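You operate a simulated robot arm through the tools that you are given. There is no shell and no other tool.

You run a simulated two-armed robot. Do the job below in one go: nothing can be reset, and whatever is moved stays where it is left.

Task
Put the green towel pack from the steel bench top on top of the wooden block there. Open the white chest door, fetch the low green tray and set it on the upper shelf in the tool chest, then shut the door. Take the teal sensor and leave it on top of the black block on the steel bench top. Put the tape roll from the steel bench top on the top of the blue tool chest. Open the third chest drawer from the top, put the three-way fitting from the steel bench top in the inside from the top of the third chest drawer and shut the drawer again. Take the red can from the steel bench top and leave it on the white sheets. Do these in any order. Set down upright: green towel pack, red can.
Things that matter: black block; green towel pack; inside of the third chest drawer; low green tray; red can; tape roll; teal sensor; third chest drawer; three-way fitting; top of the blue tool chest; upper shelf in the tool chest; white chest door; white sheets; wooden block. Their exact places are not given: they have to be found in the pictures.

The check looks at the end state, three seconds after you hand in, the way a careful person would. Anything else that was tipped, shoved, dropped, spilled or broken makes it a failure. Flat cloth is picked up by pressing the open fingertips on it (5 to 10 N) and closing them slowly along it; thin cloth reads only 2 to 8 mm in the jaws.

Robot
Two 7-joint arms with fingered hands on one trunk, on a base that drives. Base frame: it is fixed to the floor where the robot stands at the start and does not move with it; the origin is under the middle of the robot, x ahead of it, y to its left, z up. Readings come in cm, rad, newtons and seconds.
The left shoulder is at the start at [7, 16.6, 99.3], the right one opposite. With the tool pointing down near the work surface each hand reaches from about 42 to 96 cm from the robot's upright axis, wherever it stands, measured 20 degrees to its own side. Places, roughly: black block (7x7x4 cm) [270, -110, 80]; green towel pack [250, -175, 75]; inside of the third chest drawer [70, -490, 70]; low green tray (12x9x4 cm) [270, -170, 80]; red can [325, -50, 100]; tape roll (6x6x4 cm) [230, -220, 80]; teal sensor [275, -200, 75]; third chest drawer [60, -500, 70]; three-way fitting (11x7x4 cm) [200, -230, 80]; top of the blue tool chest [70, -490, 100]; upper shelf in the tool chest [90, -510, 40]; white chest door [80, -530, 40]; white sheets (58x21x2 cm) [290, -80, 80]; wooden block (25x25x14 cm) [260, -130, 90]. Payload 4.1 kg a hand.
The TCP of each hand is the grasp point between the finger pads, 3.2 cm short of the fingertips. In the tool frame z runs along the fingers and y along their closing line. Largest opening 10.8 cm; the body of the gripper starts 3.8 cm behind the TCP. The gripper is a hand of 4 fingers: y runs from the thumb to the fingers, the wrist lies at [-1.6, -10.8, -18.6] in the tool frame, and closing takes about 1.5 s.
Orientation is that of the tool frame in the base frame, as a unit quaternion [x, y, z, w]. With the fingers straight down and the wrist toward the robot, the tool's x, y and z point along [0, 1, 0], [1, 0, 0] and [0, 0, -1] of the base frame.

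Tools
- The arms move only by the tool drive_tool. It takes "left_series", "right_series" or both (then of equal length, played together; a hand with none holds still); each is one flat list of numbers, 6 for each row, row after row: the turn, a rotation vector about the base's x, y, z in rad, then the shift along the base's x, y, z in cm. In form: [rx, ry, rz, x, y, z, rx, ry, rz, x, y, z, ...]. A call has 1 to 20 rows; each row shifts and turns the commanded pose from where the row before left it. "left_hand" and "right_hand" are, for a hand that has rows, the finger opening in cm, from 0 to 10.8, set as the call begins (left out, the last holds). Each row takes 0.2 s and may step no farther than 5 cm and 0.15 rad from the row before; otherwise, or with a gripper value out of range, the whole call is refused. A pose out of reach is approached as far as the arm can. The call stops where the force on the tool passes 40 N (or 10 N more than at its start, if that is more) or the arm is blocked; 0.2 s more then pass. Each finger travels about 4.5 cm/s and halts on what it meets, pressing with about 24 N; the grip force reading is that of the motor and also rises with nothing between the fingers. The clock runs only during rows and for 0.2 s after the last one: add rows that do not move to give the fingers time. The reply holds the time, the measured pose of the TCP, the force on the tool along the base axes, the opening and the grip force, in the units named above and with some noise, with the torque about the TCP (base axes, N m) and any sound that the robot's microphone picked up.
- Cameras (640 x 400 px; columns grow to the right, rows downward): "scene" is now at [14.15, 1, 123.79]; the picture's right is [0.10, -0.99, 0.00], its down [-0.42, -0.04, -0.91] and it looks along [0.90, 0.09, -0.42] (base axes); focal length 274 px, centre (320, 200). "left" rides on the left gripper at [-6.4, -9.3, -13.1] in its tool frame; the picture's right is [-0.80, -0.28, 0.53], its down [0.55, -0.71, 0.45] and it looks along [0.25, 0.65, 0.72] (tool axes); focal length 247 px, centre (320, 200). "right" rides on the right gripper at [6.4, -9.3, -13.2] in its tool frame; the picture's right is [-0.80, 0.28, -0.53], its down [-0.55, -0.71, 0.45] and it looks along [-0.25, 0.65, 0.72] (tool axes); focal length 247 px, centre (320, 200).
- get_image(camera): a new picture of that camera. It takes no simulated time.
- slide_trunk(by): slides the trunk up (or, below 0, down) by that many cm; the arms and the scene camera ride with it, the base frame stays. It gives what a move gives, with no picture.
- drive_base(legs): drives the robot by 1 to 6 legs, each [ahead, left, turn to the left] in cm, cm and rad, along the robot's own axes; the way and the turn of a leg run together, so that a leg with both is an arc; at most 150 cm and 3.142 rad a leg. The arms and the cameras ride along, it lands a little off, and it stops where it bumps. It gives what a move gives.
- set_fingers(index, middle, ring, thumb_bend, hand): sets how far each is bent, from 0 (flat) to 100 (curled in); at 30 the hand is open as for a grip, at 70 the pads meet at the TCP. One left out holds its place. A second passes; each finger stops where it meets its share of the squeeze, and holds until it gets a number again. A gripper value or a shape takes the hand back. It gives what a move gives, with no picture; readings hold the bend of each and the force on the fingers (four entries, about 0 where the hand has none), thumb and palm.
- hand_shape(shape, hand): the hand has 4 fingers and takes this shape, open, in about a second: jaw (thumb against the fingers, like two jaws); tri (thumb and two fingers); tip (a fingertip pinch); poke (one finger out to press); point (the index stretched); flat (the hand flat); cup (the hand cupped); fist (a fist). The gripper value then closes the fingers along that shape, each until it touches; the sizes above hold for jaw. It gives what a move gives, with no picture.
- turn_head(pan, tilt): turns the head with the scene camera to pan (to the left, within 1.501 rad either way) and tilt (down, from -0.506 to 1.204), counted from straight ahead of the robot. It gives what a move gives.
- point_at(camera, pixels): for up to 12 pixels [column, row] of the newest picture of that camera ("zoom" is the newest enlarged one), the place [x, y, z] in the base frame of the surface seen there, good to about 0.3 cm. It takes no simulated time.
- zoom(camera, box): a new picture of the part [left, top, right, bottom] of that camera's present view, enlarged. It takes no simulated time.
- close_job(): hands the job in; it is judged then, once.

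Open the grippers and draw the arms clear of the work before you hand the job in, unless the task says otherwise.

The tools are called as a command line: name --argument value ..., lists and objects as JSON in quotes. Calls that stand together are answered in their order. drive_tool: Moves the arms, as the interface text tells. Its arguments: {"type":"object","properties":{"left_series":{"type":"array","items":{"type":"number"}},"left_hand":{"type":"number"},"right_series":{"type":"array","items":{"type":"number"}},"right_hand":{"type":"number"}},"required":[]} The other tools are called the same way: slide_trunk (by) slides the trunk up or down; hand_shape (shape, hand) gives the hand a shape; set_fingers (index, middle, ring, thumb_bend, hand) moves the fingers one by one; drive_base (legs) drives the base; turn_head (pan, tilt) turns the head that bears the scene camera; get_image (camera) takes a picture; point_at (camera, pixels) gives the place of the surface under pixels of a picture; zoom (camera, box) takes an enlarged picture of a part of a camera's view; close_job () hands the job in.

At the start:

```text
time: 0.0
left_tool_pos: [60.19, 30.24, 110.69]
left_tool_rot: [0.707, 0.707, -0.001, -0.001]
left_force: [-1.0, -0.5, 0.3]
left_moment: [-0.03, -0.03, 0.02]
left_width: 10.76
left_gripper_force: 0.1
left_shape: jaw
left_bend: [30.0, 30.0, 30.0, 30.0]
left_finger forces: [0.1, 0.1, 0.0, 0.1, 0.1, 0.0]
right_tool_pos: [53.83, -18.98, 114.55]
right_tool_rot: [0.707, 0.708, -0.001, 0.0]
right_force: [0.1, 0.6, -0.5]
right_moment: [0.0, 0.03, 0.02]
right_width: 10.75
right_gripper_force: 0.0
right_shape: jaw
right_bend: [30.0, 30.0, 30.0, 30.0]
right_finger forces: [0.1, 0.0, 0.0, 0.0, 0.1, 0.0]
trunk travel left (down, up): [-50.0, 44.0]
robot x, y, heading: [0.3, -0.08, -0.001]
head pan, tilt: [0.103, 0.435]
```

scene: 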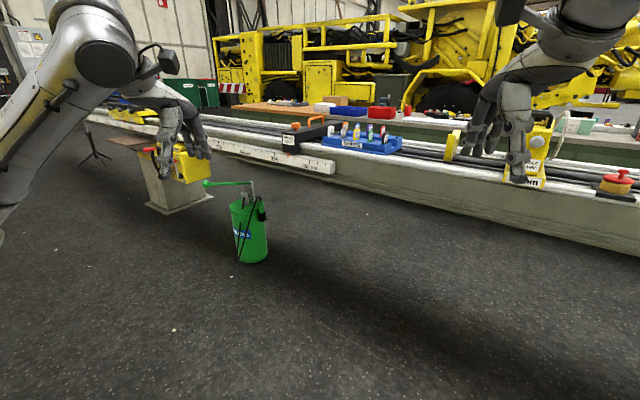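
right: 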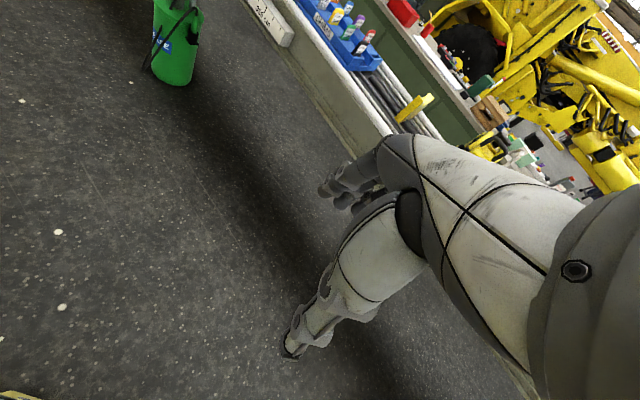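
left: 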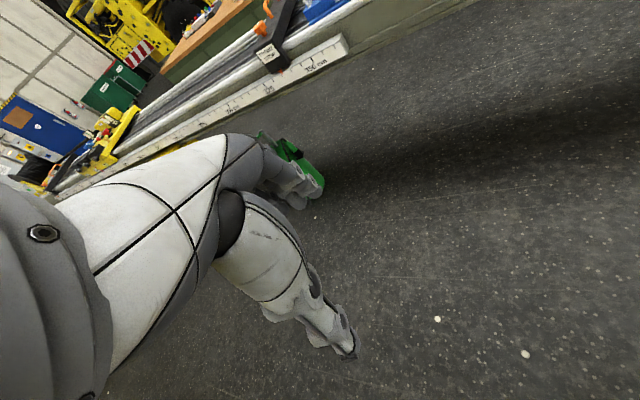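

I start by looking around: the scene picture shows a rail bench in front and a farther bench. I turn the head right to find the steel bench and the chest.

turn_head --pan -0.6 --tilt 0.3

get_image --camera "scene"

```text
time: 1.1
left_tool_pos: [60.26, 30.13, 110.57]
left_tool_rot: [0.706, 0.708, -0.001, -0.001]
left_force: [-0.1, -0.5, 0.5]
left_moment: [0.0, 0.0, -0.01]
left_width: 10.75
left_gripper_force: 0.1
left_shape: jaw
left_bend: [30.0, 30.0, 30.0, 30.0]
left_finger forces: [0.0, 0.1, 0.0, 0.0, 0.0, 0.0]
right_tool_pos: [53.68, -19.07, 114.53]
right_tool_rot: [0.706, 0.708, 0.0, 0.0]
right_force: [-0.5, -0.6, 0.7]
right_moment: [-0.03, 0.01, 0.02]
right_width: 10.77
right_gripper_force: 0.1
right_shape: jaw
right_bend: [30.0, 30.0, 30.0, 30.0]
right_finger forces: [0.1, 0.0, 0.0, 0.0, 0.0, 0.0]
trunk travel left (down, up): [-50.0, 44.0]
robot x, y, heading: [-0.01, -0.11, -0.006]
head pan, tilt: [-0.6, 0.3]
```

```text
taken
```

scene: 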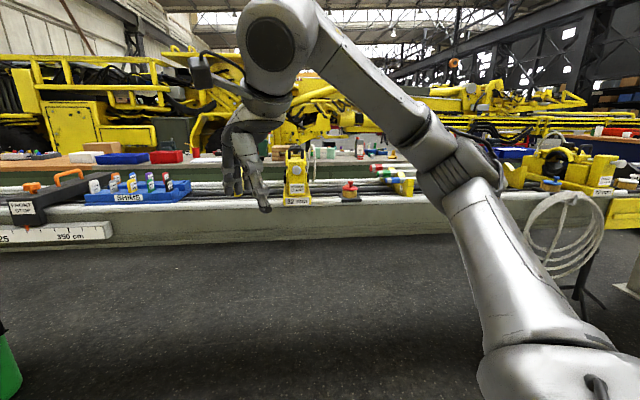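

The right arm blocks much of the view; a bench with items is behind the rail at rows 150-165. I look further right.

turn_head --pan -1.4 --tilt 0.2

get_image --camera "scene"

```text
time: 2.2
left_tool_pos: [60.23, 30.17, 110.72]
left_tool_rot: [0.707, 0.707, -0.001, -0.001]
left_force: [-0.2, -0.3, -0.4]
left_moment: [-0.01, -0.02, -0.03]
left_width: 10.78
left_gripper_force: 0.1
left_shape: jaw
left_bend: [30.0, 30.0, 30.0, 30.0]
left_finger forces: [0.0, 0.1, 0.0, 0.1, 0.1, 0.0]
right_tool_pos: [53.67, -18.98, 114.71]
right_tool_rot: [0.707, 0.708, 0.0, 0.001]
right_force: [-0.6, 0.2, 0.3]
right_moment: [-0.01, 0.0, 0.03]
right_width: 10.75
right_gripper_force: 0.0
right_shape: jaw
right_bend: [30.0, 30.0, 30.0, 30.0]
right_finger forces: [0.0, 0.0, 0.1, 0.0, 0.0, 0.1]
trunk travel left (down, up): [-50.0, 44.0]
robot x, y, heading: [0.33, -0.31, -0.003]
head pan, tilt: [-1.4, 0.201]
```

```text
taken
```

scene: 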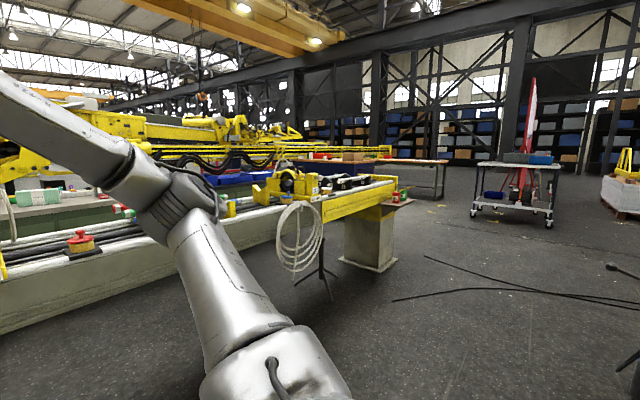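

I measure places in this picture: rail top, its yellow end, pedestal foot, floor points, and the table behind.

point_at --camera "scene" --pixels '[[80, 245], [40, 200], [290, 205], [385, 182], [368, 268], [370, 205], [320, 300], [440, 162], [515, 165], [550, 220], [300, 160], [60, 330]]'

turn_head --pan -0.2 --tilt 0.2

get_image --camera "scene"

```text
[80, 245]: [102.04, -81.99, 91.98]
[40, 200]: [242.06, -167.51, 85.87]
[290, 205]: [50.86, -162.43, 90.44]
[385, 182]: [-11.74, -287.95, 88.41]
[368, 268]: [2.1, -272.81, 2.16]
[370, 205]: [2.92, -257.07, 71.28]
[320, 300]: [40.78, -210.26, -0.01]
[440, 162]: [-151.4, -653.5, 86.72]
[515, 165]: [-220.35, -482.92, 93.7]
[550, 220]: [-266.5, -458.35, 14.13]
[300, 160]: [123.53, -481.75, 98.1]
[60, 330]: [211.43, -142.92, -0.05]
```

```text
time: 3.6
left_tool_pos: [60.3, 30.26, 110.57]
left_tool_rot: [0.707, 0.707, -0.001, -0.001]
left_force: [-0.9, 0.7, 0.3]
left_moment: [-0.01, 0.0, 0.02]
left_width: 10.74
left_gripper_force: 0.1
left_shape: jaw
left_bend: [30.0, 30.0, 30.0, 30.0]
left_finger forces: [0.0, 0.1, 0.0, 0.0, 0.1, 0.1]
right_tool_pos: [53.78, -18.95, 114.61]
right_tool_rot: [0.706, 0.708, 0.001, 0.001]
right_force: [0.1, -1.1, -0.5]
right_moment: [-0.05, -0.04, -0.02]
right_width: 10.74
right_gripper_force: 0.1
right_shape: jaw
right_bend: [30.0, 30.0, 30.0, 30.0]
right_finger forces: [0.0, 0.1, 0.0, 0.1, 0.1, 0.0]
trunk travel left (down, up): [-50.0, 44.0]
robot x, y, heading: [-0.09, -0.4, -0.001]
head pan, tilt: [-0.201, 0.201]
```

```text
taken
```

scene: 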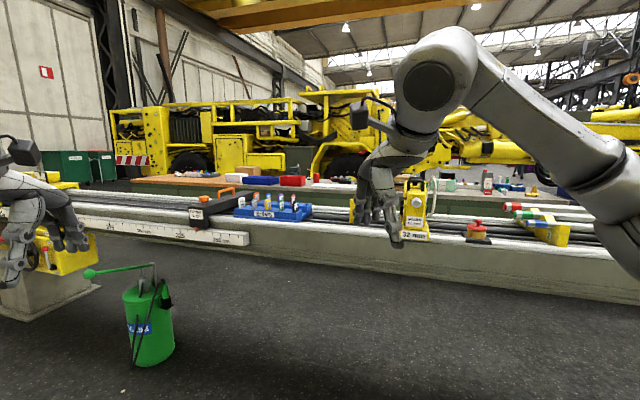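

The rail is a beam between me and the bench where the items lie (red box pixel (292,181), red can (380,...)). I measure points on beam, bench and floor.

point_at --camera "scene" --pixels '[[260, 215], [300, 260], [480, 225], [450, 290], [560, 205], [291, 181], [265, 181], [200, 182], [487, 180], [447, 184], [534, 190], [190, 235]]'

zoom --camera "scene" --box '[130, 160, 350, 230]'

zoom --camera "scene" --box '[400, 160, 620, 230]'

```text
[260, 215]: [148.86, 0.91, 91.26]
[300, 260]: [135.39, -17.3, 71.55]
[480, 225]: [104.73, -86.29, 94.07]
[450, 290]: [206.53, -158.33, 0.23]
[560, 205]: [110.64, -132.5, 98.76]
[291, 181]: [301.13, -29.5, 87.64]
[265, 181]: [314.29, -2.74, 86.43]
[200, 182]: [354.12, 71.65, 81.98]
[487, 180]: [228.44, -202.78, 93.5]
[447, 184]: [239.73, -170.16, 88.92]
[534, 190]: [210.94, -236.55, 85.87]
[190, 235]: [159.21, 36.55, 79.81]
```

```text
2.91 times, centred on (240, 195) of scene
```

zoom: 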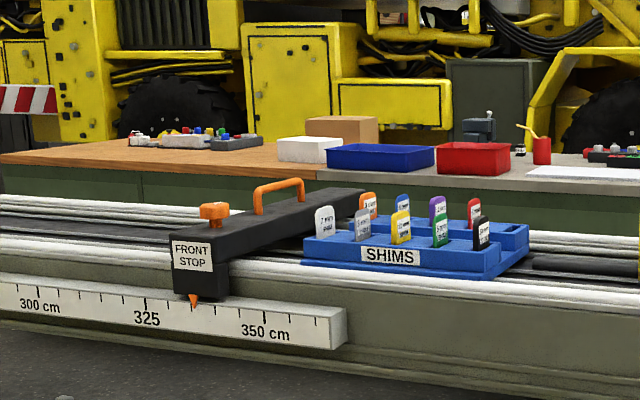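

```text
2.91 times, centred on (510, 195) of scene
```

zoom: 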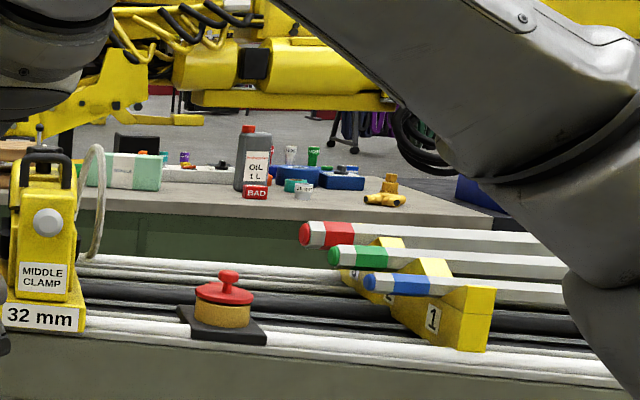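

The items stand on a bench behind the beam; the beam ends near (-12,-288), so I must drive round its right end. I turn right to run parallel to the beam, then look.

drive_base --legs '[[0, 0, -2.15]]'

turn_head --pan 0.3 --tilt 0.3

get_image --camera "scene"

```text
time: 9.2
left_tool_pos: [-8.69, -66.78, 110.65]
left_tool_rot: [0.956, -0.292, 0.001, -0.001]
left_force: [0.1, -0.1, 0.9]
left_moment: [-0.01, -0.01, 0.03]
left_width: 10.76
left_gripper_force: 0.1
left_shape: jaw
left_bend: [30.0, 30.0, 30.0, 30.0]
left_finger forces: [0.0, 0.0, 0.0, 0.0, 0.1, 0.0]
right_tool_pos: [-45.97, -33.89, 114.65]
right_tool_rot: [0.956, -0.292, -0.001, -0.001]
right_force: [1.6, -0.4, 0.1]
right_moment: [0.0, 0.03, 0.01]
right_width: 10.73
right_gripper_force: 0.0
right_shape: jaw
right_bend: [30.0, 30.0, 30.0, 30.0]
right_finger forces: [0.0, 0.0, 0.0, 0.1, 0.0, 0.0]
trunk travel left (down, up): [-50.0, 44.0]
robot x, y, heading: [0.13, -0.19, -2.167]
head pan, tilt: [-0.201, 0.201]
```

```text
time: 10.1
left_tool_pos: [-8.72, -66.87, 110.64]
left_tool_rot: [0.956, -0.292, 0.0, -0.001]
left_force: [-0.4, 0.7, 0.4]
left_moment: [0.01, 0.01, -0.02]
left_width: 10.76
left_gripper_force: 0.1
left_shape: jaw
left_bend: [30.0, 30.0, 30.0, 30.0]
left_finger forces: [0.1, 0.0, 0.1, 0.0, 0.0, 0.0]
right_tool_pos: [-45.77, -33.85, 114.71]
right_tool_rot: [0.956, -0.292, 0.0, 0.001]
right_force: [-0.2, 0.6, -0.4]
right_moment: [-0.01, 0.0, 0.01]
right_width: 10.73
right_gripper_force: 0.1
right_shape: jaw
right_bend: [30.0, 30.0, 30.0, 30.0]
right_finger forces: [0.0, 0.0, 0.1, 0.0, 0.0, 0.0]
trunk travel left (down, up): [-50.0, 44.0]
robot x, y, heading: [-0.25, -0.02, -2.161]
head pan, tilt: [0.3, 0.3]
```

```text
taken
```

scene: 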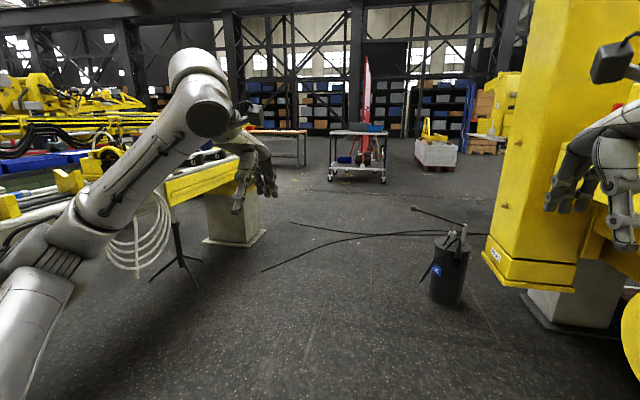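

A yellow column at (555,150) and a black bucket at (450,270) lie to the right; the tripod at (178,255) to the left. I measure them.

point_at --camera "scene" --pixels '[[178, 262], [235, 240], [450, 295], [415, 208], [495, 270], [545, 285], [570, 320], [350, 180], [330, 135], [300, 300], [235, 165], [305, 133]]'

```text
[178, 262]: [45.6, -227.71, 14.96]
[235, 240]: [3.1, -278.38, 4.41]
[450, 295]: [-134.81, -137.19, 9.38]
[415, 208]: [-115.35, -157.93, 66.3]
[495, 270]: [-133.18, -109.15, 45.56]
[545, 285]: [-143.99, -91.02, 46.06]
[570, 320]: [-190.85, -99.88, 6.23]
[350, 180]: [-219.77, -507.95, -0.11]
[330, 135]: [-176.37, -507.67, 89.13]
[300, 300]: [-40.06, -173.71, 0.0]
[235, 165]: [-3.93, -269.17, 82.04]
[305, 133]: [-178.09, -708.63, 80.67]
```

Clear lane between tripod (46,-228) and bucket handle (-115,-158). I head for about (-85,-315), well outside the beam end.

drive_base --legs '[[0, 0, 0.33], [150, 0, 0], [150, 0, 0], [30, 0, 0]]'

turn_head --pan 0.9 --tilt 0.3

get_image --camera "scene"

```text
time: 27.2
left_tool_pos: [-73.74, -383.02, 110.73]
left_tool_rot: [0.991, -0.131, -0.001, -0.001]
left_force: [-0.6, 0.2, -0.5]
left_moment: [-0.01, -0.02, 0.01]
left_width: 10.75
left_gripper_force: 0.0
left_shape: jaw
left_bend: [30.0, 30.0, 30.0, 30.0]
left_finger forces: [0.0, 0.1, 0.0, 0.0, 0.0, 0.0]
right_tool_pos: [-119.38, -363.92, 114.63]
right_tool_rot: [0.991, -0.132, 0.0, -0.002]
right_force: [0.6, 0.2, 0.4]
right_moment: [0.03, 0.02, 0.01]
right_width: 10.77
right_gripper_force: 0.1
right_shape: jaw
right_bend: [30.0, 30.0, 30.0, 30.0]
right_finger forces: [0.1, 0.1, 0.0, 0.0, 0.0, 0.1]
trunk travel left (down, up): [-50.0, 44.0]
robot x, y, heading: [-86.64, -317.16, -1.835]
head pan, tilt: [0.3, 0.3]
```

```text
time: 28.2
left_tool_pos: [-73.77, -383.1, 110.7]
left_tool_rot: [0.991, -0.131, 0.001, -0.001]
left_force: [-0.4, -0.9, -0.4]
left_moment: [-0.01, 0.0, -0.04]
left_width: 10.74
left_gripper_force: 0.1
left_shape: jaw
left_bend: [30.0, 30.0, 30.0, 30.0]
left_finger forces: [0.0, 0.1, 0.1, 0.1, 0.0, 0.0]
right_tool_pos: [-119.46, -363.85, 114.59]
right_tool_rot: [0.991, -0.131, 0.0, 0.0]
right_force: [-0.5, 0.4, -0.3]
right_moment: [0.02, 0.01, 0.0]
right_width: 10.76
right_gripper_force: 0.1
right_shape: jaw
right_bend: [30.0, 30.0, 30.0, 30.0]
right_finger forces: [0.1, 0.0, 0.0, 0.0, 0.0, 0.0]
trunk travel left (down, up): [-50.0, 44.0]
robot x, y, heading: [-87.08, -317.5, -1.838]
head pan, tilt: [0.901, 0.3]
```

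```text
taken
```

scene: 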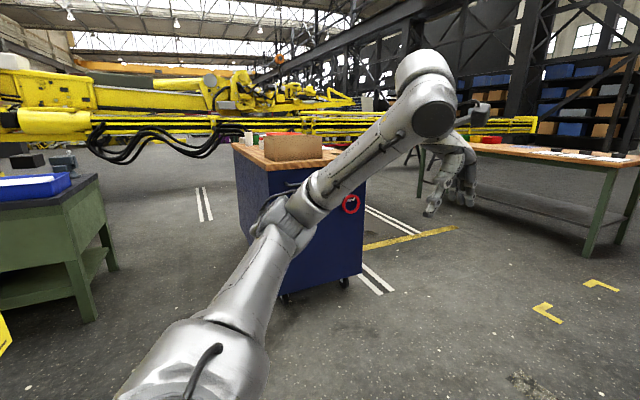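

The blue tool chest stands at (300,200) with a wooden top, and the bench end is at left (60,230). I measure their corners.

point_at --camera "scene" --pixels '[[92, 180], [70, 262], [88, 318], [235, 150], [268, 172], [340, 155], [275, 295], [360, 262], [365, 200], [350, 203], [240, 210], [480, 150]]'

zoom --camera "scene" --box '[220, 100, 400, 310]'

```text
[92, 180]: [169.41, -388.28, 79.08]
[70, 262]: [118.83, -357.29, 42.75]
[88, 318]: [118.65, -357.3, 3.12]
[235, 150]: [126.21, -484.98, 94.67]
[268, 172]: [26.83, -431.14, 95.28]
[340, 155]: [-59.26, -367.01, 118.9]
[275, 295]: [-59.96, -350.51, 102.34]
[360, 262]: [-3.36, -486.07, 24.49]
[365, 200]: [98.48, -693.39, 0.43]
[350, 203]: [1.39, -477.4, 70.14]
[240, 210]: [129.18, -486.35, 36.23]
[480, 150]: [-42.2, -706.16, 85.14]
```

```text
1.90 times, centred on (310, 205) of scene
```

zoom: 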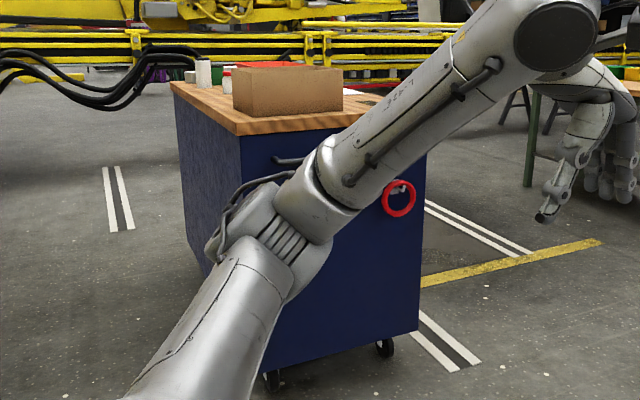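

Chest front-left top corner is at (27,-431), the bench end leg at (119,-357), and the beam end at about (-12,-288). I turn to face the bench normal and drive through the gap diagonally.

slide_trunk --by 15

drive_base --legs '[[0, 0, 1.258], [102, 29, 0]]'

turn_head --pan 0.7 --tilt 0.45

get_image --camera "scene"

```text
time: 29.9
left_tool_pos: [-73.65, -383.01, 125.74]
left_tool_rot: [0.991, -0.132, 0.0, -0.001]
left_force: [-0.4, 0.6, 0.2]
left_moment: [0.0, -0.01, 0.0]
left_width: 10.79
left_gripper_force: 0.0
left_shape: jaw
left_bend: [30.0, 30.0, 30.0, 30.0]
left_finger forces: [0.1, 0.0, 0.1, 0.0, 0.0, 0.0]
right_tool_pos: [-119.43, -363.93, 129.59]
right_tool_rot: [0.991, -0.131, 0.0, 0.0]
right_force: [0.0, -0.6, 0.3]
right_moment: [0.0, 0.0, -0.04]
right_width: 10.77
right_gripper_force: 0.0
right_shape: jaw
right_bend: [30.0, 30.0, 30.0, 30.0]
right_finger forces: [0.1, 0.0, 0.1, 0.0, 0.1, 0.0]
trunk travel left (down, up): [-65.0, 29.0]
robot x, y, heading: [-86.81, -316.96, -1.835]
head pan, tilt: [0.901, 0.3]
```

```text
time: 38.4
left_tool_pos: [78.76, -357.6, 125.67]
left_tool_rot: [0.873, 0.488, 0.0, -0.001]
left_force: [0.5, 3.4, -1.2]
left_moment: [-0.26, 0.02, -0.02]
left_width: 10.78
left_gripper_force: 0.1
left_shape: jaw
left_bend: [30.0, 30.0, 30.0, 30.0]
left_finger forces: [0.1, 0.0, 0.0, 0.0, 0.0, 0.0]
right_tool_pos: [47.42, -396.11, 129.62]
right_tool_rot: [0.873, 0.488, 0.001, 0.0]
right_force: [1.3, 1.9, 0.0]
right_moment: [-0.13, 0.12, 0.01]
right_width: 10.75
right_gripper_force: 0.0
right_shape: jaw
right_bend: [30.0, 30.0, 30.0, 30.0]
right_finger forces: [0.1, 0.1, 0.0, 0.1, 0.0, 0.0]
trunk travel left (down, up): [-65.0, 29.0]
robot x, y, heading: [11.68, -351.8, -0.55]
head pan, tilt: [0.901, 0.3]
```

```text
time: 39.2
left_tool_pos: [78.69, -357.48, 125.77]
left_tool_rot: [0.873, 0.488, 0.0, -0.001]
left_force: [-0.1, -0.3, 0.1]
left_moment: [0.05, -0.02, 0.01]
left_width: 10.75
left_gripper_force: 0.2
left_shape: jaw
left_bend: [30.0, 30.0, 30.0, 30.0]
left_finger forces: [0.0, 0.0, 0.1, 0.0, 0.0, 0.0]
right_tool_pos: [47.45, -395.96, 129.58]
right_tool_rot: [0.872, 0.489, 0.001, 0.0]
right_force: [-0.1, 0.6, 0.1]
right_moment: [-0.03, -0.02, 0.0]
right_width: 10.76
right_gripper_force: 0.0
right_shape: jaw
right_bend: [30.0, 30.0, 30.0, 30.0]
right_finger forces: [0.0, 0.0, 0.1, 0.0, 0.0, 0.0]
trunk travel left (down, up): [-65.0, 29.0]
robot x, y, heading: [11.63, -351.71, -0.552]
head pan, tilt: [0.7, 0.45]
```

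```text
taken
```

scene: 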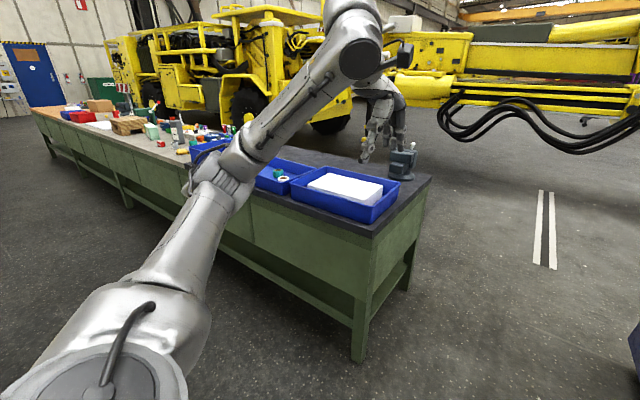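

I can see the whole bench now: near black section, middle steel section with the items. I measure its front edge and zoom on the items.

point_at --camera "scene" --pixels '[[373, 234], [430, 180], [255, 195], [130, 145], [80, 126], [40, 112], [358, 355], [285, 178], [345, 188], [402, 162], [120, 200], [200, 118]]'

zoom --camera "scene" --box '[30, 90, 260, 180]'

```text
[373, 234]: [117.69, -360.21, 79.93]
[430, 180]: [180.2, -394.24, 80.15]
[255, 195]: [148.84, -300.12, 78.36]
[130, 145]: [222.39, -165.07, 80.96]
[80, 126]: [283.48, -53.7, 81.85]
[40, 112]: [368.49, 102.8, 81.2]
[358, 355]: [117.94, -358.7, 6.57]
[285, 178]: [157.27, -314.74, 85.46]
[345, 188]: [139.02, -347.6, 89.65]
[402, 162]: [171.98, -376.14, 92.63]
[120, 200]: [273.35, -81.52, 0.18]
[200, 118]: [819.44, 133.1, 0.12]
```

```text
2.78 times, centred on (145, 135) of scene
```

zoom: 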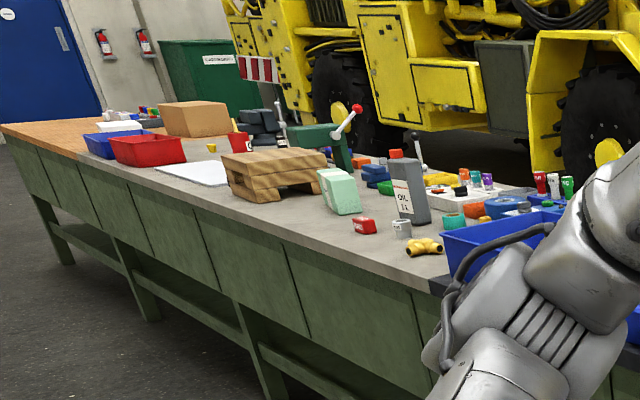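

Bench front edge runs from (118,-360) to (368,103), so its normal heading is -0.497 rad. I square up, go to 50 cm from the edge, and strafe left down the aisle.

drive_base --legs '[[0, 0, 0.0555], [47, 0, 0], [0, 100, 0]]'

turn_head --pan 1.3 --tilt 0.45

get_image --camera "scene"

```text
time: 47.2
left_tool_pos: [165.99, -284.7, 125.68]
left_tool_rot: [0.85, 0.527, 0.0, -0.001]
left_force: [-0.2, 0.2, -0.1]
left_moment: [0.02, -0.01, -0.03]
left_width: 10.77
left_gripper_force: 0.0
left_shape: jaw
left_bend: [30.0, 30.0, 30.0, 30.0]
left_finger forces: [0.0, 0.0, 0.0, 0.0, 0.1, 0.0]
right_tool_pos: [138.34, -325.8, 129.56]
right_tool_rot: [0.85, 0.527, 0.0, 0.0]
right_force: [-1.0, 0.1, 0.5]
right_moment: [-0.01, 0.03, -0.01]
right_width: 10.79
right_gripper_force: 0.1
right_shape: jaw
right_bend: [30.0, 30.0, 30.0, 30.0]
right_finger forces: [0.0, 0.0, 0.1, 0.0, 0.1, 0.0]
trunk travel left (down, up): [-65.0, 29.0]
robot x, y, heading: [98.79, -284.73, -0.465]
head pan, tilt: [0.7, 0.45]
```

```text
time: 48.2
left_tool_pos: [166.07, -284.77, 125.69]
left_tool_rot: [0.85, 0.527, 0.0, 0.0]
left_force: [-0.6, -0.5, -0.8]
left_moment: [0.01, -0.03, -0.03]
left_width: 10.77
left_gripper_force: 0.1
left_shape: jaw
left_bend: [30.0, 30.0, 30.0, 30.0]
left_finger forces: [0.1, 0.0, 0.0, 0.0, 0.1, 0.1]
right_tool_pos: [138.37, -325.78, 129.6]
right_tool_rot: [0.85, 0.527, 0.0, 0.0]
right_force: [0.3, -0.6, -0.1]
right_moment: [0.01, -0.02, 0.0]
right_width: 10.77
right_gripper_force: 0.0
right_shape: jaw
right_bend: [30.0, 30.0, 30.0, 30.0]
right_finger forces: [0.0, 0.1, 0.1, 0.0, 0.1, 0.0]
trunk travel left (down, up): [-65.0, 29.0]
robot x, y, heading: [98.41, -285.05, -0.462]
head pan, tilt: [1.3, 0.45]
```

```text
taken
```

scene: 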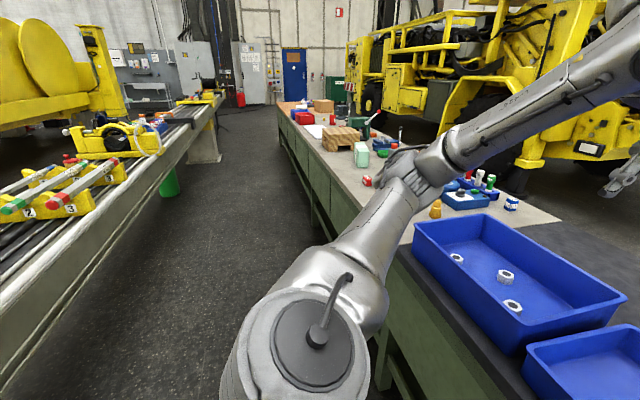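

I'm in the aisle between beam (left) and bench (right). I measure the beam's back edge for clearance.

point_at --camera "scene" --pixels '[[150, 205], [60, 310], [210, 150], [205, 160], [30, 250], [168, 180], [365, 181], [435, 210], [340, 140], [360, 155], [405, 235], [510, 205]]'

```text
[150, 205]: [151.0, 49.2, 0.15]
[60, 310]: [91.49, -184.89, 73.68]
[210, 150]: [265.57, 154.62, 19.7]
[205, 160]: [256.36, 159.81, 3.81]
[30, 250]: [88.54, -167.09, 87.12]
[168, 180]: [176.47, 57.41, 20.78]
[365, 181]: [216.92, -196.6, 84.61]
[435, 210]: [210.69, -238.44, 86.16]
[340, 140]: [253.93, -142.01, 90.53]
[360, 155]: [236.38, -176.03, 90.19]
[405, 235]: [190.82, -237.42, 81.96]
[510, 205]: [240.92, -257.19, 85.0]
```

Beam back is at perpendicular ≈169, I'm at 222, bench edge at 275. I strafe 130 cm left to face the cluster of items.

drive_base --legs '[[0, 0, -0.034], [0, 130, 0]]'

turn_head --pan 0.0 --tilt 0.6

get_image --camera "scene"

```text
time: 55.1
left_tool_pos: [228.07, -173.47, 125.67]
left_tool_rot: [0.86, 0.51, 0.0, 0.0]
left_force: [-0.4, 0.3, 1.1]
left_moment: [-0.03, -0.03, 0.03]
left_width: 10.78
left_gripper_force: 0.2
left_shape: jaw
left_bend: [30.0, 30.0, 30.0, 30.0]
left_finger forces: [0.0, 0.1, 0.1, 0.0, 0.0, 0.0]
right_tool_pos: [198.84, -213.55, 129.64]
right_tool_rot: [0.86, 0.51, 0.0, 0.0]
right_force: [0.0, -0.3, -0.4]
right_moment: [0.02, 0.02, -0.04]
right_width: 10.79
right_gripper_force: 0.0
right_shape: jaw
right_bend: [30.0, 30.0, 30.0, 30.0]
right_finger forces: [0.0, 0.1, 0.0, 0.0, 0.0, 0.0]
trunk travel left (down, up): [-65.0, 29.0]
robot x, y, heading: [160.55, -170.85, -0.501]
head pan, tilt: [1.3, 0.45]
```

```text
time: 56.5
left_tool_pos: [228.14, -173.51, 125.72]
left_tool_rot: [0.86, 0.51, 0.0, -0.001]
left_force: [0.2, 0.2, -0.3]
left_moment: [-0.01, 0.01, 0.0]
left_width: 10.78
left_gripper_force: 0.0
left_shape: jaw
left_bend: [30.0, 30.0, 30.0, 30.0]
left_finger forces: [0.0, 0.0, 0.1, 0.0, 0.0, 0.0]
right_tool_pos: [198.83, -213.38, 129.54]
right_tool_rot: [0.86, 0.51, 0.0, 0.0]
right_force: [0.0, 0.1, 0.9]
right_moment: [0.0, 0.0, 0.02]
right_width: 10.81
right_gripper_force: 0.0
right_shape: jaw
right_bend: [30.0, 30.0, 30.0, 30.0]
right_finger forces: [0.0, 0.0, 0.0, 0.0, 0.0, 0.1]
trunk travel left (down, up): [-65.0, 29.0]
robot x, y, heading: [160.45, -170.69, -0.505]
head pan, tilt: [0.0, 0.6]
```

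```text
taken
```

scene: 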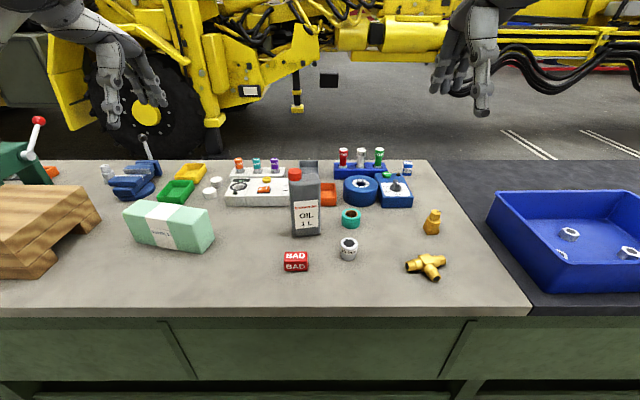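

Good view: towel pack at (170,225), fitting at (427,265), green tray (177,190). I zoom to identify the teal sensor and the tape roll.

zoom --camera "scene" --box '[280, 140, 460, 285]'

zoom --camera "scene" --box '[90, 120, 330, 290]'

```text
2.76 times, centred on (370, 212) of scene
```

zoom: 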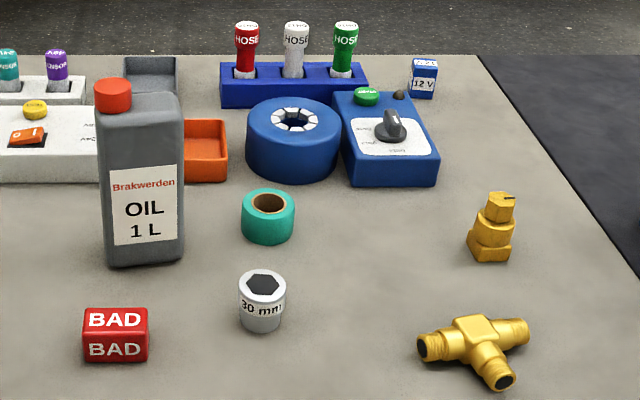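

```text
2.35 times, centred on (210, 205) of scene
```

zoom: 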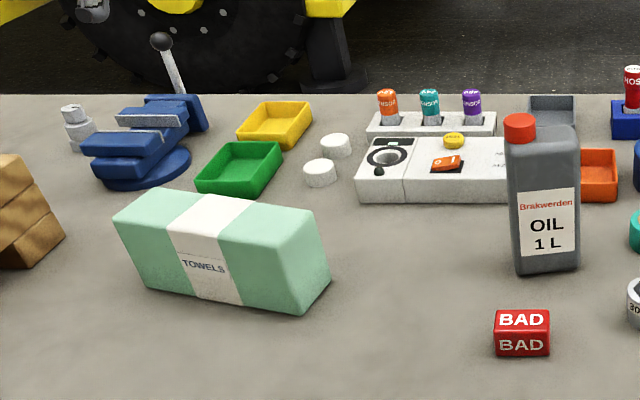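

Tape roll is the teal ring at (350,217), the teal sensor stands in the white rack at (256,165), the tray at (177,190), the fitting at (427,265). I measure points on each.

zoom --camera "scene" --box '[90, 120, 330, 290]'

point_at --camera "zoom" --pixels '[[428, 92], [428, 112], [387, 92], [471, 92], [432, 130], [265, 145], [198, 185], [256, 190], [240, 170], [230, 142], [500, 120], [380, 122]]'

point_at --camera "zoom" --pixels '[[115, 215], [150, 190], [235, 205], [325, 225], [300, 240], [302, 310], [145, 285], [330, 275], [210, 200], [200, 240], [275, 330], [400, 320]]'

point_at --camera "scene" --pixels '[[350, 210], [350, 225], [343, 212], [357, 212], [427, 260], [412, 266], [440, 259], [436, 276], [424, 268], [400, 300], [300, 300], [200, 280]]'

```text
2.35 times, centred on (210, 205) of scene
```

zoom: 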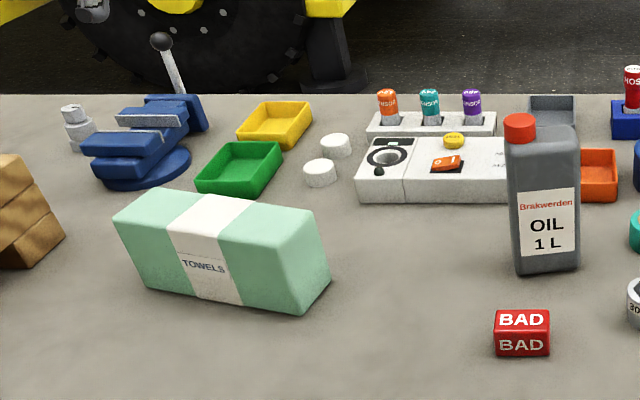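

```text
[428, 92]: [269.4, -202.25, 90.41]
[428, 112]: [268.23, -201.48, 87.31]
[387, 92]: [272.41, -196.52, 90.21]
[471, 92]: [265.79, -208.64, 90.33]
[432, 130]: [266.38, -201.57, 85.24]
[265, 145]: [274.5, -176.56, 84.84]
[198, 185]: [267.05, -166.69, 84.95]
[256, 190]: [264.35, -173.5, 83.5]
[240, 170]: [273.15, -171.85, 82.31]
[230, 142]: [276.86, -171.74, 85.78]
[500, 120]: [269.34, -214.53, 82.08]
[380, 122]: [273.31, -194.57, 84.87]
```

```text
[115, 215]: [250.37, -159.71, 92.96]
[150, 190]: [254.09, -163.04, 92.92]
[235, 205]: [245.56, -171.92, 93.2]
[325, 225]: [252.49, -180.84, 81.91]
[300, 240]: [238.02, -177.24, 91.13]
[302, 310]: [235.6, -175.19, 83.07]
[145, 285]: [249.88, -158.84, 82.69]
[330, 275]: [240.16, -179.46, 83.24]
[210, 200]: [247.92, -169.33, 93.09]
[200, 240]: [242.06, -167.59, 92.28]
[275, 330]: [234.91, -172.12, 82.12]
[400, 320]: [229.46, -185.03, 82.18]
```

```text
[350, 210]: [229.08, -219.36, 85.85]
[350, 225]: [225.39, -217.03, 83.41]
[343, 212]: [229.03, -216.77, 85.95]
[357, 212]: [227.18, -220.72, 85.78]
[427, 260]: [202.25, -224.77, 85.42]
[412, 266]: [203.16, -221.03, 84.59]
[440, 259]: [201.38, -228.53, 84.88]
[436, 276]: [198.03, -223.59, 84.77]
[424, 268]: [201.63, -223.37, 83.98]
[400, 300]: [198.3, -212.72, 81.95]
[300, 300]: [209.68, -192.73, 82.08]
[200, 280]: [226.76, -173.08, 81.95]
```

Bench top is z≈82; positions are now known roughly. The sensor is far (perp 333), so I check how close my base may stand to the bench by looking down.

turn_head --pan 0.0 --tilt 1.2

get_image --camera "scene"

turn_head --pan 0.75 --tilt 0.5

get_image --camera "scene"

```text
time: 57.5
left_tool_pos: [228.09, -173.52, 125.67]
left_tool_rot: [0.86, 0.51, 0.0, 0.0]
left_force: [0.8, -0.5, 0.0]
left_moment: [0.01, -0.03, 0.0]
left_width: 10.78
left_gripper_force: 0.1
left_shape: jaw
left_bend: [30.0, 30.0, 30.0, 30.0]
left_finger forces: [0.0, 0.0, 0.0, 0.0, 0.1, 0.2]
right_tool_pos: [198.78, -213.5, 129.57]
right_tool_rot: [0.86, 0.51, 0.0, -0.001]
right_force: [0.3, 0.4, 0.6]
right_moment: [-0.01, 0.03, -0.02]
right_width: 10.78
right_gripper_force: 0.1
right_shape: jaw
right_bend: [30.0, 30.0, 30.0, 30.0]
right_finger forces: [0.0, 0.1, 0.0, 0.1, 0.0, 0.1]
trunk travel left (down, up): [-65.0, 29.0]
robot x, y, heading: [160.73, -171.15, -0.505]
head pan, tilt: [0.0, 1.201]
```

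```text
taken
```

scene: 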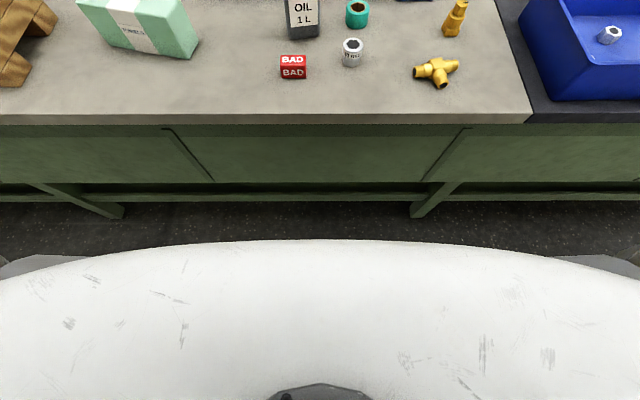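

```text
time: 58.6
left_tool_pos: [228.16, -173.56, 125.72]
left_tool_rot: [0.861, 0.509, 0.0, -0.001]
left_force: [0.7, 0.2, 0.0]
left_moment: [-0.02, 0.0, 0.0]
left_width: 10.77
left_gripper_force: 0.0
left_shape: jaw
left_bend: [30.0, 30.0, 30.0, 30.0]
left_finger forces: [0.0, 0.1, 0.0, 0.0, 0.0, 0.0]
right_tool_pos: [198.79, -213.48, 129.53]
right_tool_rot: [0.86, 0.51, 0.0, 0.0]
right_force: [0.1, 0.7, 0.0]
right_moment: [0.01, -0.02, -0.01]
right_width: 10.78
right_gripper_force: 0.1
right_shape: jaw
right_bend: [30.0, 30.0, 30.0, 30.0]
right_finger forces: [0.0, 0.0, 0.0, 0.0, 0.0, 0.1]
trunk travel left (down, up): [-65.0, 29.0]
robot x, y, heading: [160.67, -171.25, -0.503]
head pan, tilt: [0.75, 0.499]
```

```text
taken
```

scene: 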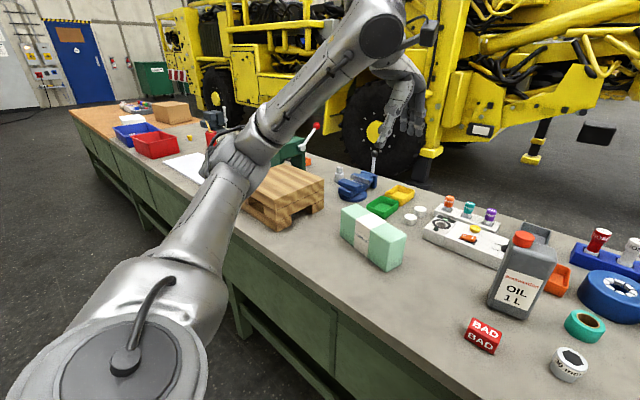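

The body blocks the view of the base itself. The wooden block is at (285,195), white sheets at (190,167). I strafe left to see that part of the bench without the arm in the way.

drive_base --legs '[[0, 75, 0]]'

turn_head --pan 0.0 --tilt 0.6

get_image --camera "scene"

```text
time: 62.7
left_tool_pos: [264.84, -107.6, 125.82]
left_tool_rot: [0.861, 0.508, -0.001, -0.001]
left_force: [-0.1, -0.6, 0.1]
left_moment: [-0.02, 0.04, 0.02]
left_width: 10.75
left_gripper_force: 0.0
left_shape: jaw
left_bend: [30.0, 30.0, 30.0, 30.0]
left_finger forces: [0.0, 0.1, 0.0, 0.0, 0.0, 0.0]
right_tool_pos: [235.22, -147.35, 129.6]
right_tool_rot: [0.862, 0.508, 0.0, 0.001]
right_force: [-0.7, 0.1, -0.3]
right_moment: [0.01, 0.01, -0.01]
right_width: 10.72
right_gripper_force: 0.1
right_shape: jaw
right_bend: [30.0, 30.0, 30.0, 30.0]
right_finger forces: [0.1, 0.0, 0.0, 0.0, 0.1, 0.1]
trunk travel left (down, up): [-65.0, 29.0]
robot x, y, heading: [197.51, -104.8, -0.507]
head pan, tilt: [0.75, 0.499]
```

```text
time: 63.8
left_tool_pos: [264.78, -107.6, 125.62]
left_tool_rot: [0.862, 0.506, 0.0, -0.002]
left_force: [-0.3, 0.5, 0.1]
left_moment: [0.0, 0.01, -0.04]
left_width: 10.76
left_gripper_force: 0.0
left_shape: jaw
left_bend: [30.0, 30.0, 30.0, 30.0]
left_finger forces: [0.0, 0.0, 0.0, 0.0, 0.0, 0.0]
right_tool_pos: [235.18, -147.39, 129.66]
right_tool_rot: [0.862, 0.507, 0.0, 0.0]
right_force: [-0.3, 0.3, -0.5]
right_moment: [0.01, -0.02, -0.03]
right_width: 10.78
right_gripper_force: 0.0
right_shape: jaw
right_bend: [30.0, 30.0, 30.0, 30.0]
right_finger forces: [0.0, 0.0, 0.0, 0.0, 0.1, 0.1]
trunk travel left (down, up): [-65.0, 29.0]
robot x, y, heading: [197.57, -104.63, -0.51]
head pan, tilt: [0.0, 0.6]
```

```text
taken
```

scene: 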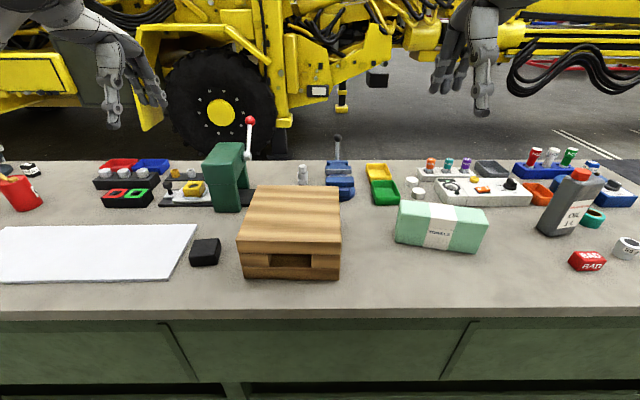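

Now all are in view: red can (20,192), white sheets (95,252), black block (205,252), wooden block (290,230), towel pack (440,227). I measure them.

point_at --camera "scene" --pixels '[[207, 243], [193, 242], [220, 241], [193, 264], [218, 264], [254, 187], [338, 188], [340, 242], [242, 240], [290, 275], [292, 215], [300, 255]]'

point_at --camera "scene" --pixels '[[402, 202], [486, 211], [479, 226], [397, 216], [440, 212], [478, 252], [396, 238], [440, 245], [13, 182], [38, 182], [20, 210], [40, 205]]'

zoom --camera "scene" --box '[0, 140, 260, 300]'

zoom --camera "scene" --box '[230, 130, 520, 290]'

```text
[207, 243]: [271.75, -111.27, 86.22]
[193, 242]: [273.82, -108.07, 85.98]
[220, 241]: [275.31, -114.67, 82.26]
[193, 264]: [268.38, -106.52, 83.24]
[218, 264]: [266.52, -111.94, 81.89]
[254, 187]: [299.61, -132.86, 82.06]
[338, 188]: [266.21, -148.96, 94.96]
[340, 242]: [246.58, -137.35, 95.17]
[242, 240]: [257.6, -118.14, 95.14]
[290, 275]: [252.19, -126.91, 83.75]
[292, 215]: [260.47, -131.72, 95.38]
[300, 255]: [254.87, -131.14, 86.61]
```

```text
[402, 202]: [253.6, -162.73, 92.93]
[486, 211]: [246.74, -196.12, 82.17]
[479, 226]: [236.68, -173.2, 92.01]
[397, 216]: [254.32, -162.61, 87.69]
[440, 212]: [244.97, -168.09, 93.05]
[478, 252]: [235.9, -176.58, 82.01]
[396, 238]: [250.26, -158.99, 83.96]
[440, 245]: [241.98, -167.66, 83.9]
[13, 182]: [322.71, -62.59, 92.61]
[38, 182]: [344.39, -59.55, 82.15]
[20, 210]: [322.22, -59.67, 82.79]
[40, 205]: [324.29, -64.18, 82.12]
```

```text
2.46 times, centred on (130, 220) of scene
```

zoom: 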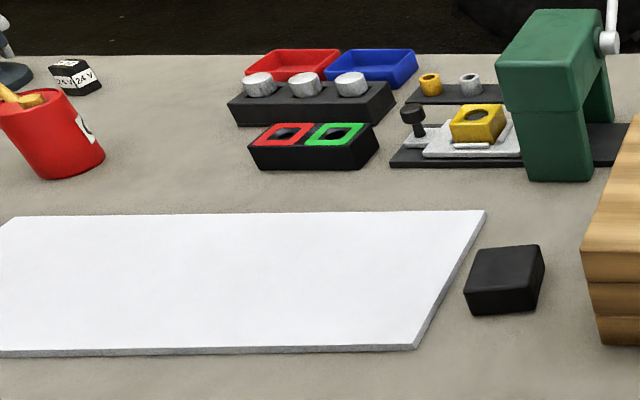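

```text
2.21 times, centred on (375, 210) of scene
```

zoom: 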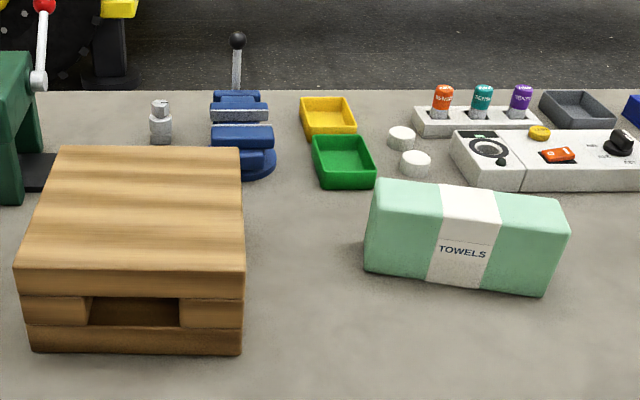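

Towel pack's top is at z≈93, wooden block top at z≈95.2 centred about (262,-133.6). I move the right hand above the towel pack, turning it to the pack's short axis, then look with the hand camera.

drive_tool --right_series '[0, 0, -0.02, 1.3, -2.66, -2.2, 0, 0, -0.02, 1.3, -2.66, -2.2, 0, 0, -0.02, 1.3, -2.66, -2.2, 0, 0, -0.02, 1.3, -2.66, -2.2, 0, 0, -0.02, 1.3, -2.66, -2.2, 0, 0, -0.02, 1.3, -2.66, -2.2, 0, 0, -0.02, 1.3, -2.66, -2.2, 0, 0, -0.02, 1.3, -2.66, -2.2]' --right_hand 10.8

get_image --camera "right"

get_image --camera "scene"

```text
time: 65.6
left_tool_pos: [264.85, -107.64, 125.68]
left_tool_rot: [0.862, 0.507, 0.0, -0.001]
left_force: [0.0, -0.1, 0.4]
left_moment: [0.02, 0.04, -0.01]
left_width: 10.78
left_gripper_force: 0.1
left_shape: jaw
left_bend: [30.0, 30.0, 30.0, 30.0]
left_finger forces: [0.0, 0.1, 0.0, 0.0, 0.0, 0.0]
right_tool_pos: [245.68, -168.87, 111.88]
right_tool_rot: [0.9, 0.436, 0.0, 0.0]
right_force: [0.9, 0.4, 0.6]
right_moment: [0.01, -0.02, 0.04]
right_width: 10.76
right_gripper_force: 0.1
right_shape: jaw
right_bend: [30.0, 30.0, 30.0, 30.0]
right_finger forces: [0.1, 0.0, 0.1, 0.0, 0.0, 0.1]
trunk travel left (down, up): [-65.0, 29.0]
robot x, y, heading: [197.83, -104.51, -0.509]
head pan, tilt: [0.0, 0.6]
```

```text
taken
```

right: 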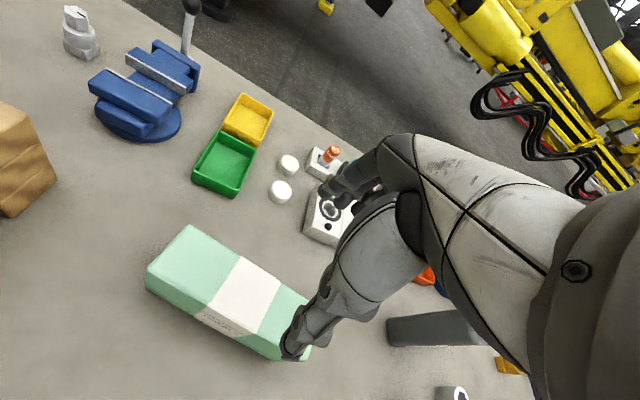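

```text
taken
```

scene: 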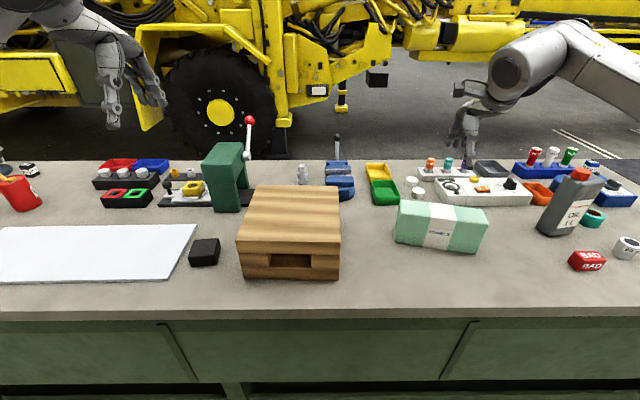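

The right camera shows the pack's top with left corners at (189,227) and (148,267). I measure the top's corners.

point_at --camera "right" --pixels '[[190, 228], [150, 266], [306, 296], [200, 306], [260, 338], [245, 262], [240, 258], [265, 274], [210, 305], [218, 240], [275, 345], [175, 250]]'

```text
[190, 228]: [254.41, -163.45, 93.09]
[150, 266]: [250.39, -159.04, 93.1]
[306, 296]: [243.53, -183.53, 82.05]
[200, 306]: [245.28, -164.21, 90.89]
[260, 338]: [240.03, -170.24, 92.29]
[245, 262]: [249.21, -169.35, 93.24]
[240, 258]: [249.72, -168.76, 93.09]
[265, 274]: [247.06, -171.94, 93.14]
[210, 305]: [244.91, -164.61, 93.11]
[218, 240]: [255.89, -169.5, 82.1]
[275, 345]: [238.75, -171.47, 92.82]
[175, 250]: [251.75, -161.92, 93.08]
```

The pack is 6 cm wide with its long axis at 0.84 rad and centre ≈(245.6,-168.3). I correct the turn by -0.06 and descend to TCP z≈90.5.

drive_tool --right_series '[0, 0, -0.03, 0, 0.25, -3.6, 0, 0, -0.03, 0, 0.25, -3.6, 0, 0, 0, 0, 0, -3.6, 0, 0, 0, 0, 0, -3.6, 0, 0, 0, 0, 0, -3.6, 0, 0, 0, 0, 0, -3.4]'

get_image --camera "right"

zoom --camera "scene" --box '[340, 130, 560, 280]'

```text
time: 67.0
left_tool_pos: [264.72, -107.57, 125.69]
left_tool_rot: [0.862, 0.507, -0.001, 0.0]
left_force: [0.5, -0.3, 0.0]
left_moment: [-0.05, -0.02, 0.0]
left_width: 10.79
left_gripper_force: 0.1
left_shape: jaw
left_bend: [30.0, 30.0, 30.0, 30.0]
left_finger forces: [0.0, 0.0, 0.0, 0.0, 0.1, 0.0]
right_tool_pos: [245.89, -168.12, 90.49]
right_tool_rot: [0.912, 0.409, 0.001, 0.0]
right_force: [0.3, -0.6, 0.8]
right_moment: [-0.03, -0.05, -0.04]
right_width: 10.76
right_gripper_force: 0.1
right_shape: jaw
right_bend: [30.0, 30.0, 30.0, 30.0]
right_finger forces: [1.6, 0.1, 0.0, 0.0, 0.1, 0.0]
trunk travel left (down, up): [-65.0, 29.0]
robot x, y, heading: [197.43, -104.69, -0.503]
head pan, tilt: [0.0, 0.6]
```

```text
taken
```

right: 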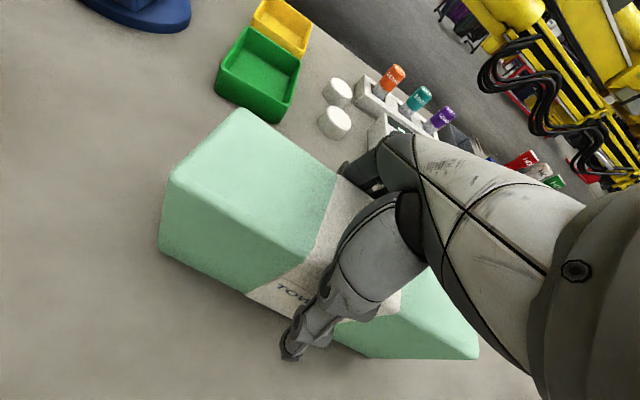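

```text
2.67 times, centred on (450, 205) of scene
```

zoom: 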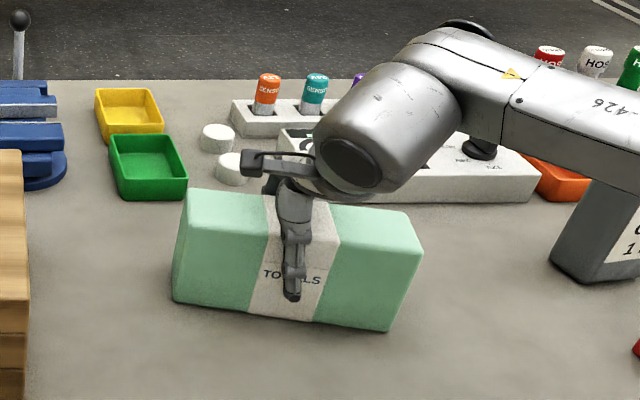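

The thumb is at the near face and the fingers over the far side. I close the hand on the pack with resting rows.

drive_tool --right_series '[0, 0, 0, 0, 0, 0, 0, 0, 0, 0, 0, 0, 0, 0, 0, 0, 0, 0, 0, 0, 0, 0, 0, 0, 0, 0, 0, 0, 0, 0, 0, 0, 0, 0, 0, 0, 0, 0, 0, 0, 0, 0, 0, 0, 0, 0, 0, 0]' --right_hand 3

```text
time: 68.8
left_tool_pos: [264.72, -107.64, 125.67]
left_tool_rot: [0.862, 0.507, -0.001, -0.001]
left_force: [-0.3, -0.5, -0.3]
left_moment: [0.01, -0.02, -0.03]
left_width: 10.8
left_gripper_force: 0.1
left_shape: jaw
left_bend: [30.0, 30.0, 30.0, 30.0]
left_finger forces: [0.0, 0.1, 0.0, 0.0, 0.0, 0.0]
right_tool_pos: [245.9, -168.13, 90.49]
right_tool_rot: [0.913, 0.409, 0.001, 0.0]
right_force: [0.0, -1.4, -0.2]
right_moment: [0.02, 0.05, 0.0]
right_width: 6.48
right_gripper_force: 24.1
right_shape: jaw
right_bend: [74.0, 41.0, 38.0, 66.0]
right_finger forces: [12.2, 6.7, 3.0, 0.1, 21.9, 0.0]
trunk travel left (down, up): [-65.0, 29.0]
robot x, y, heading: [197.64, -104.66, -0.51]
head pan, tilt: [0.0, 0.6]
```

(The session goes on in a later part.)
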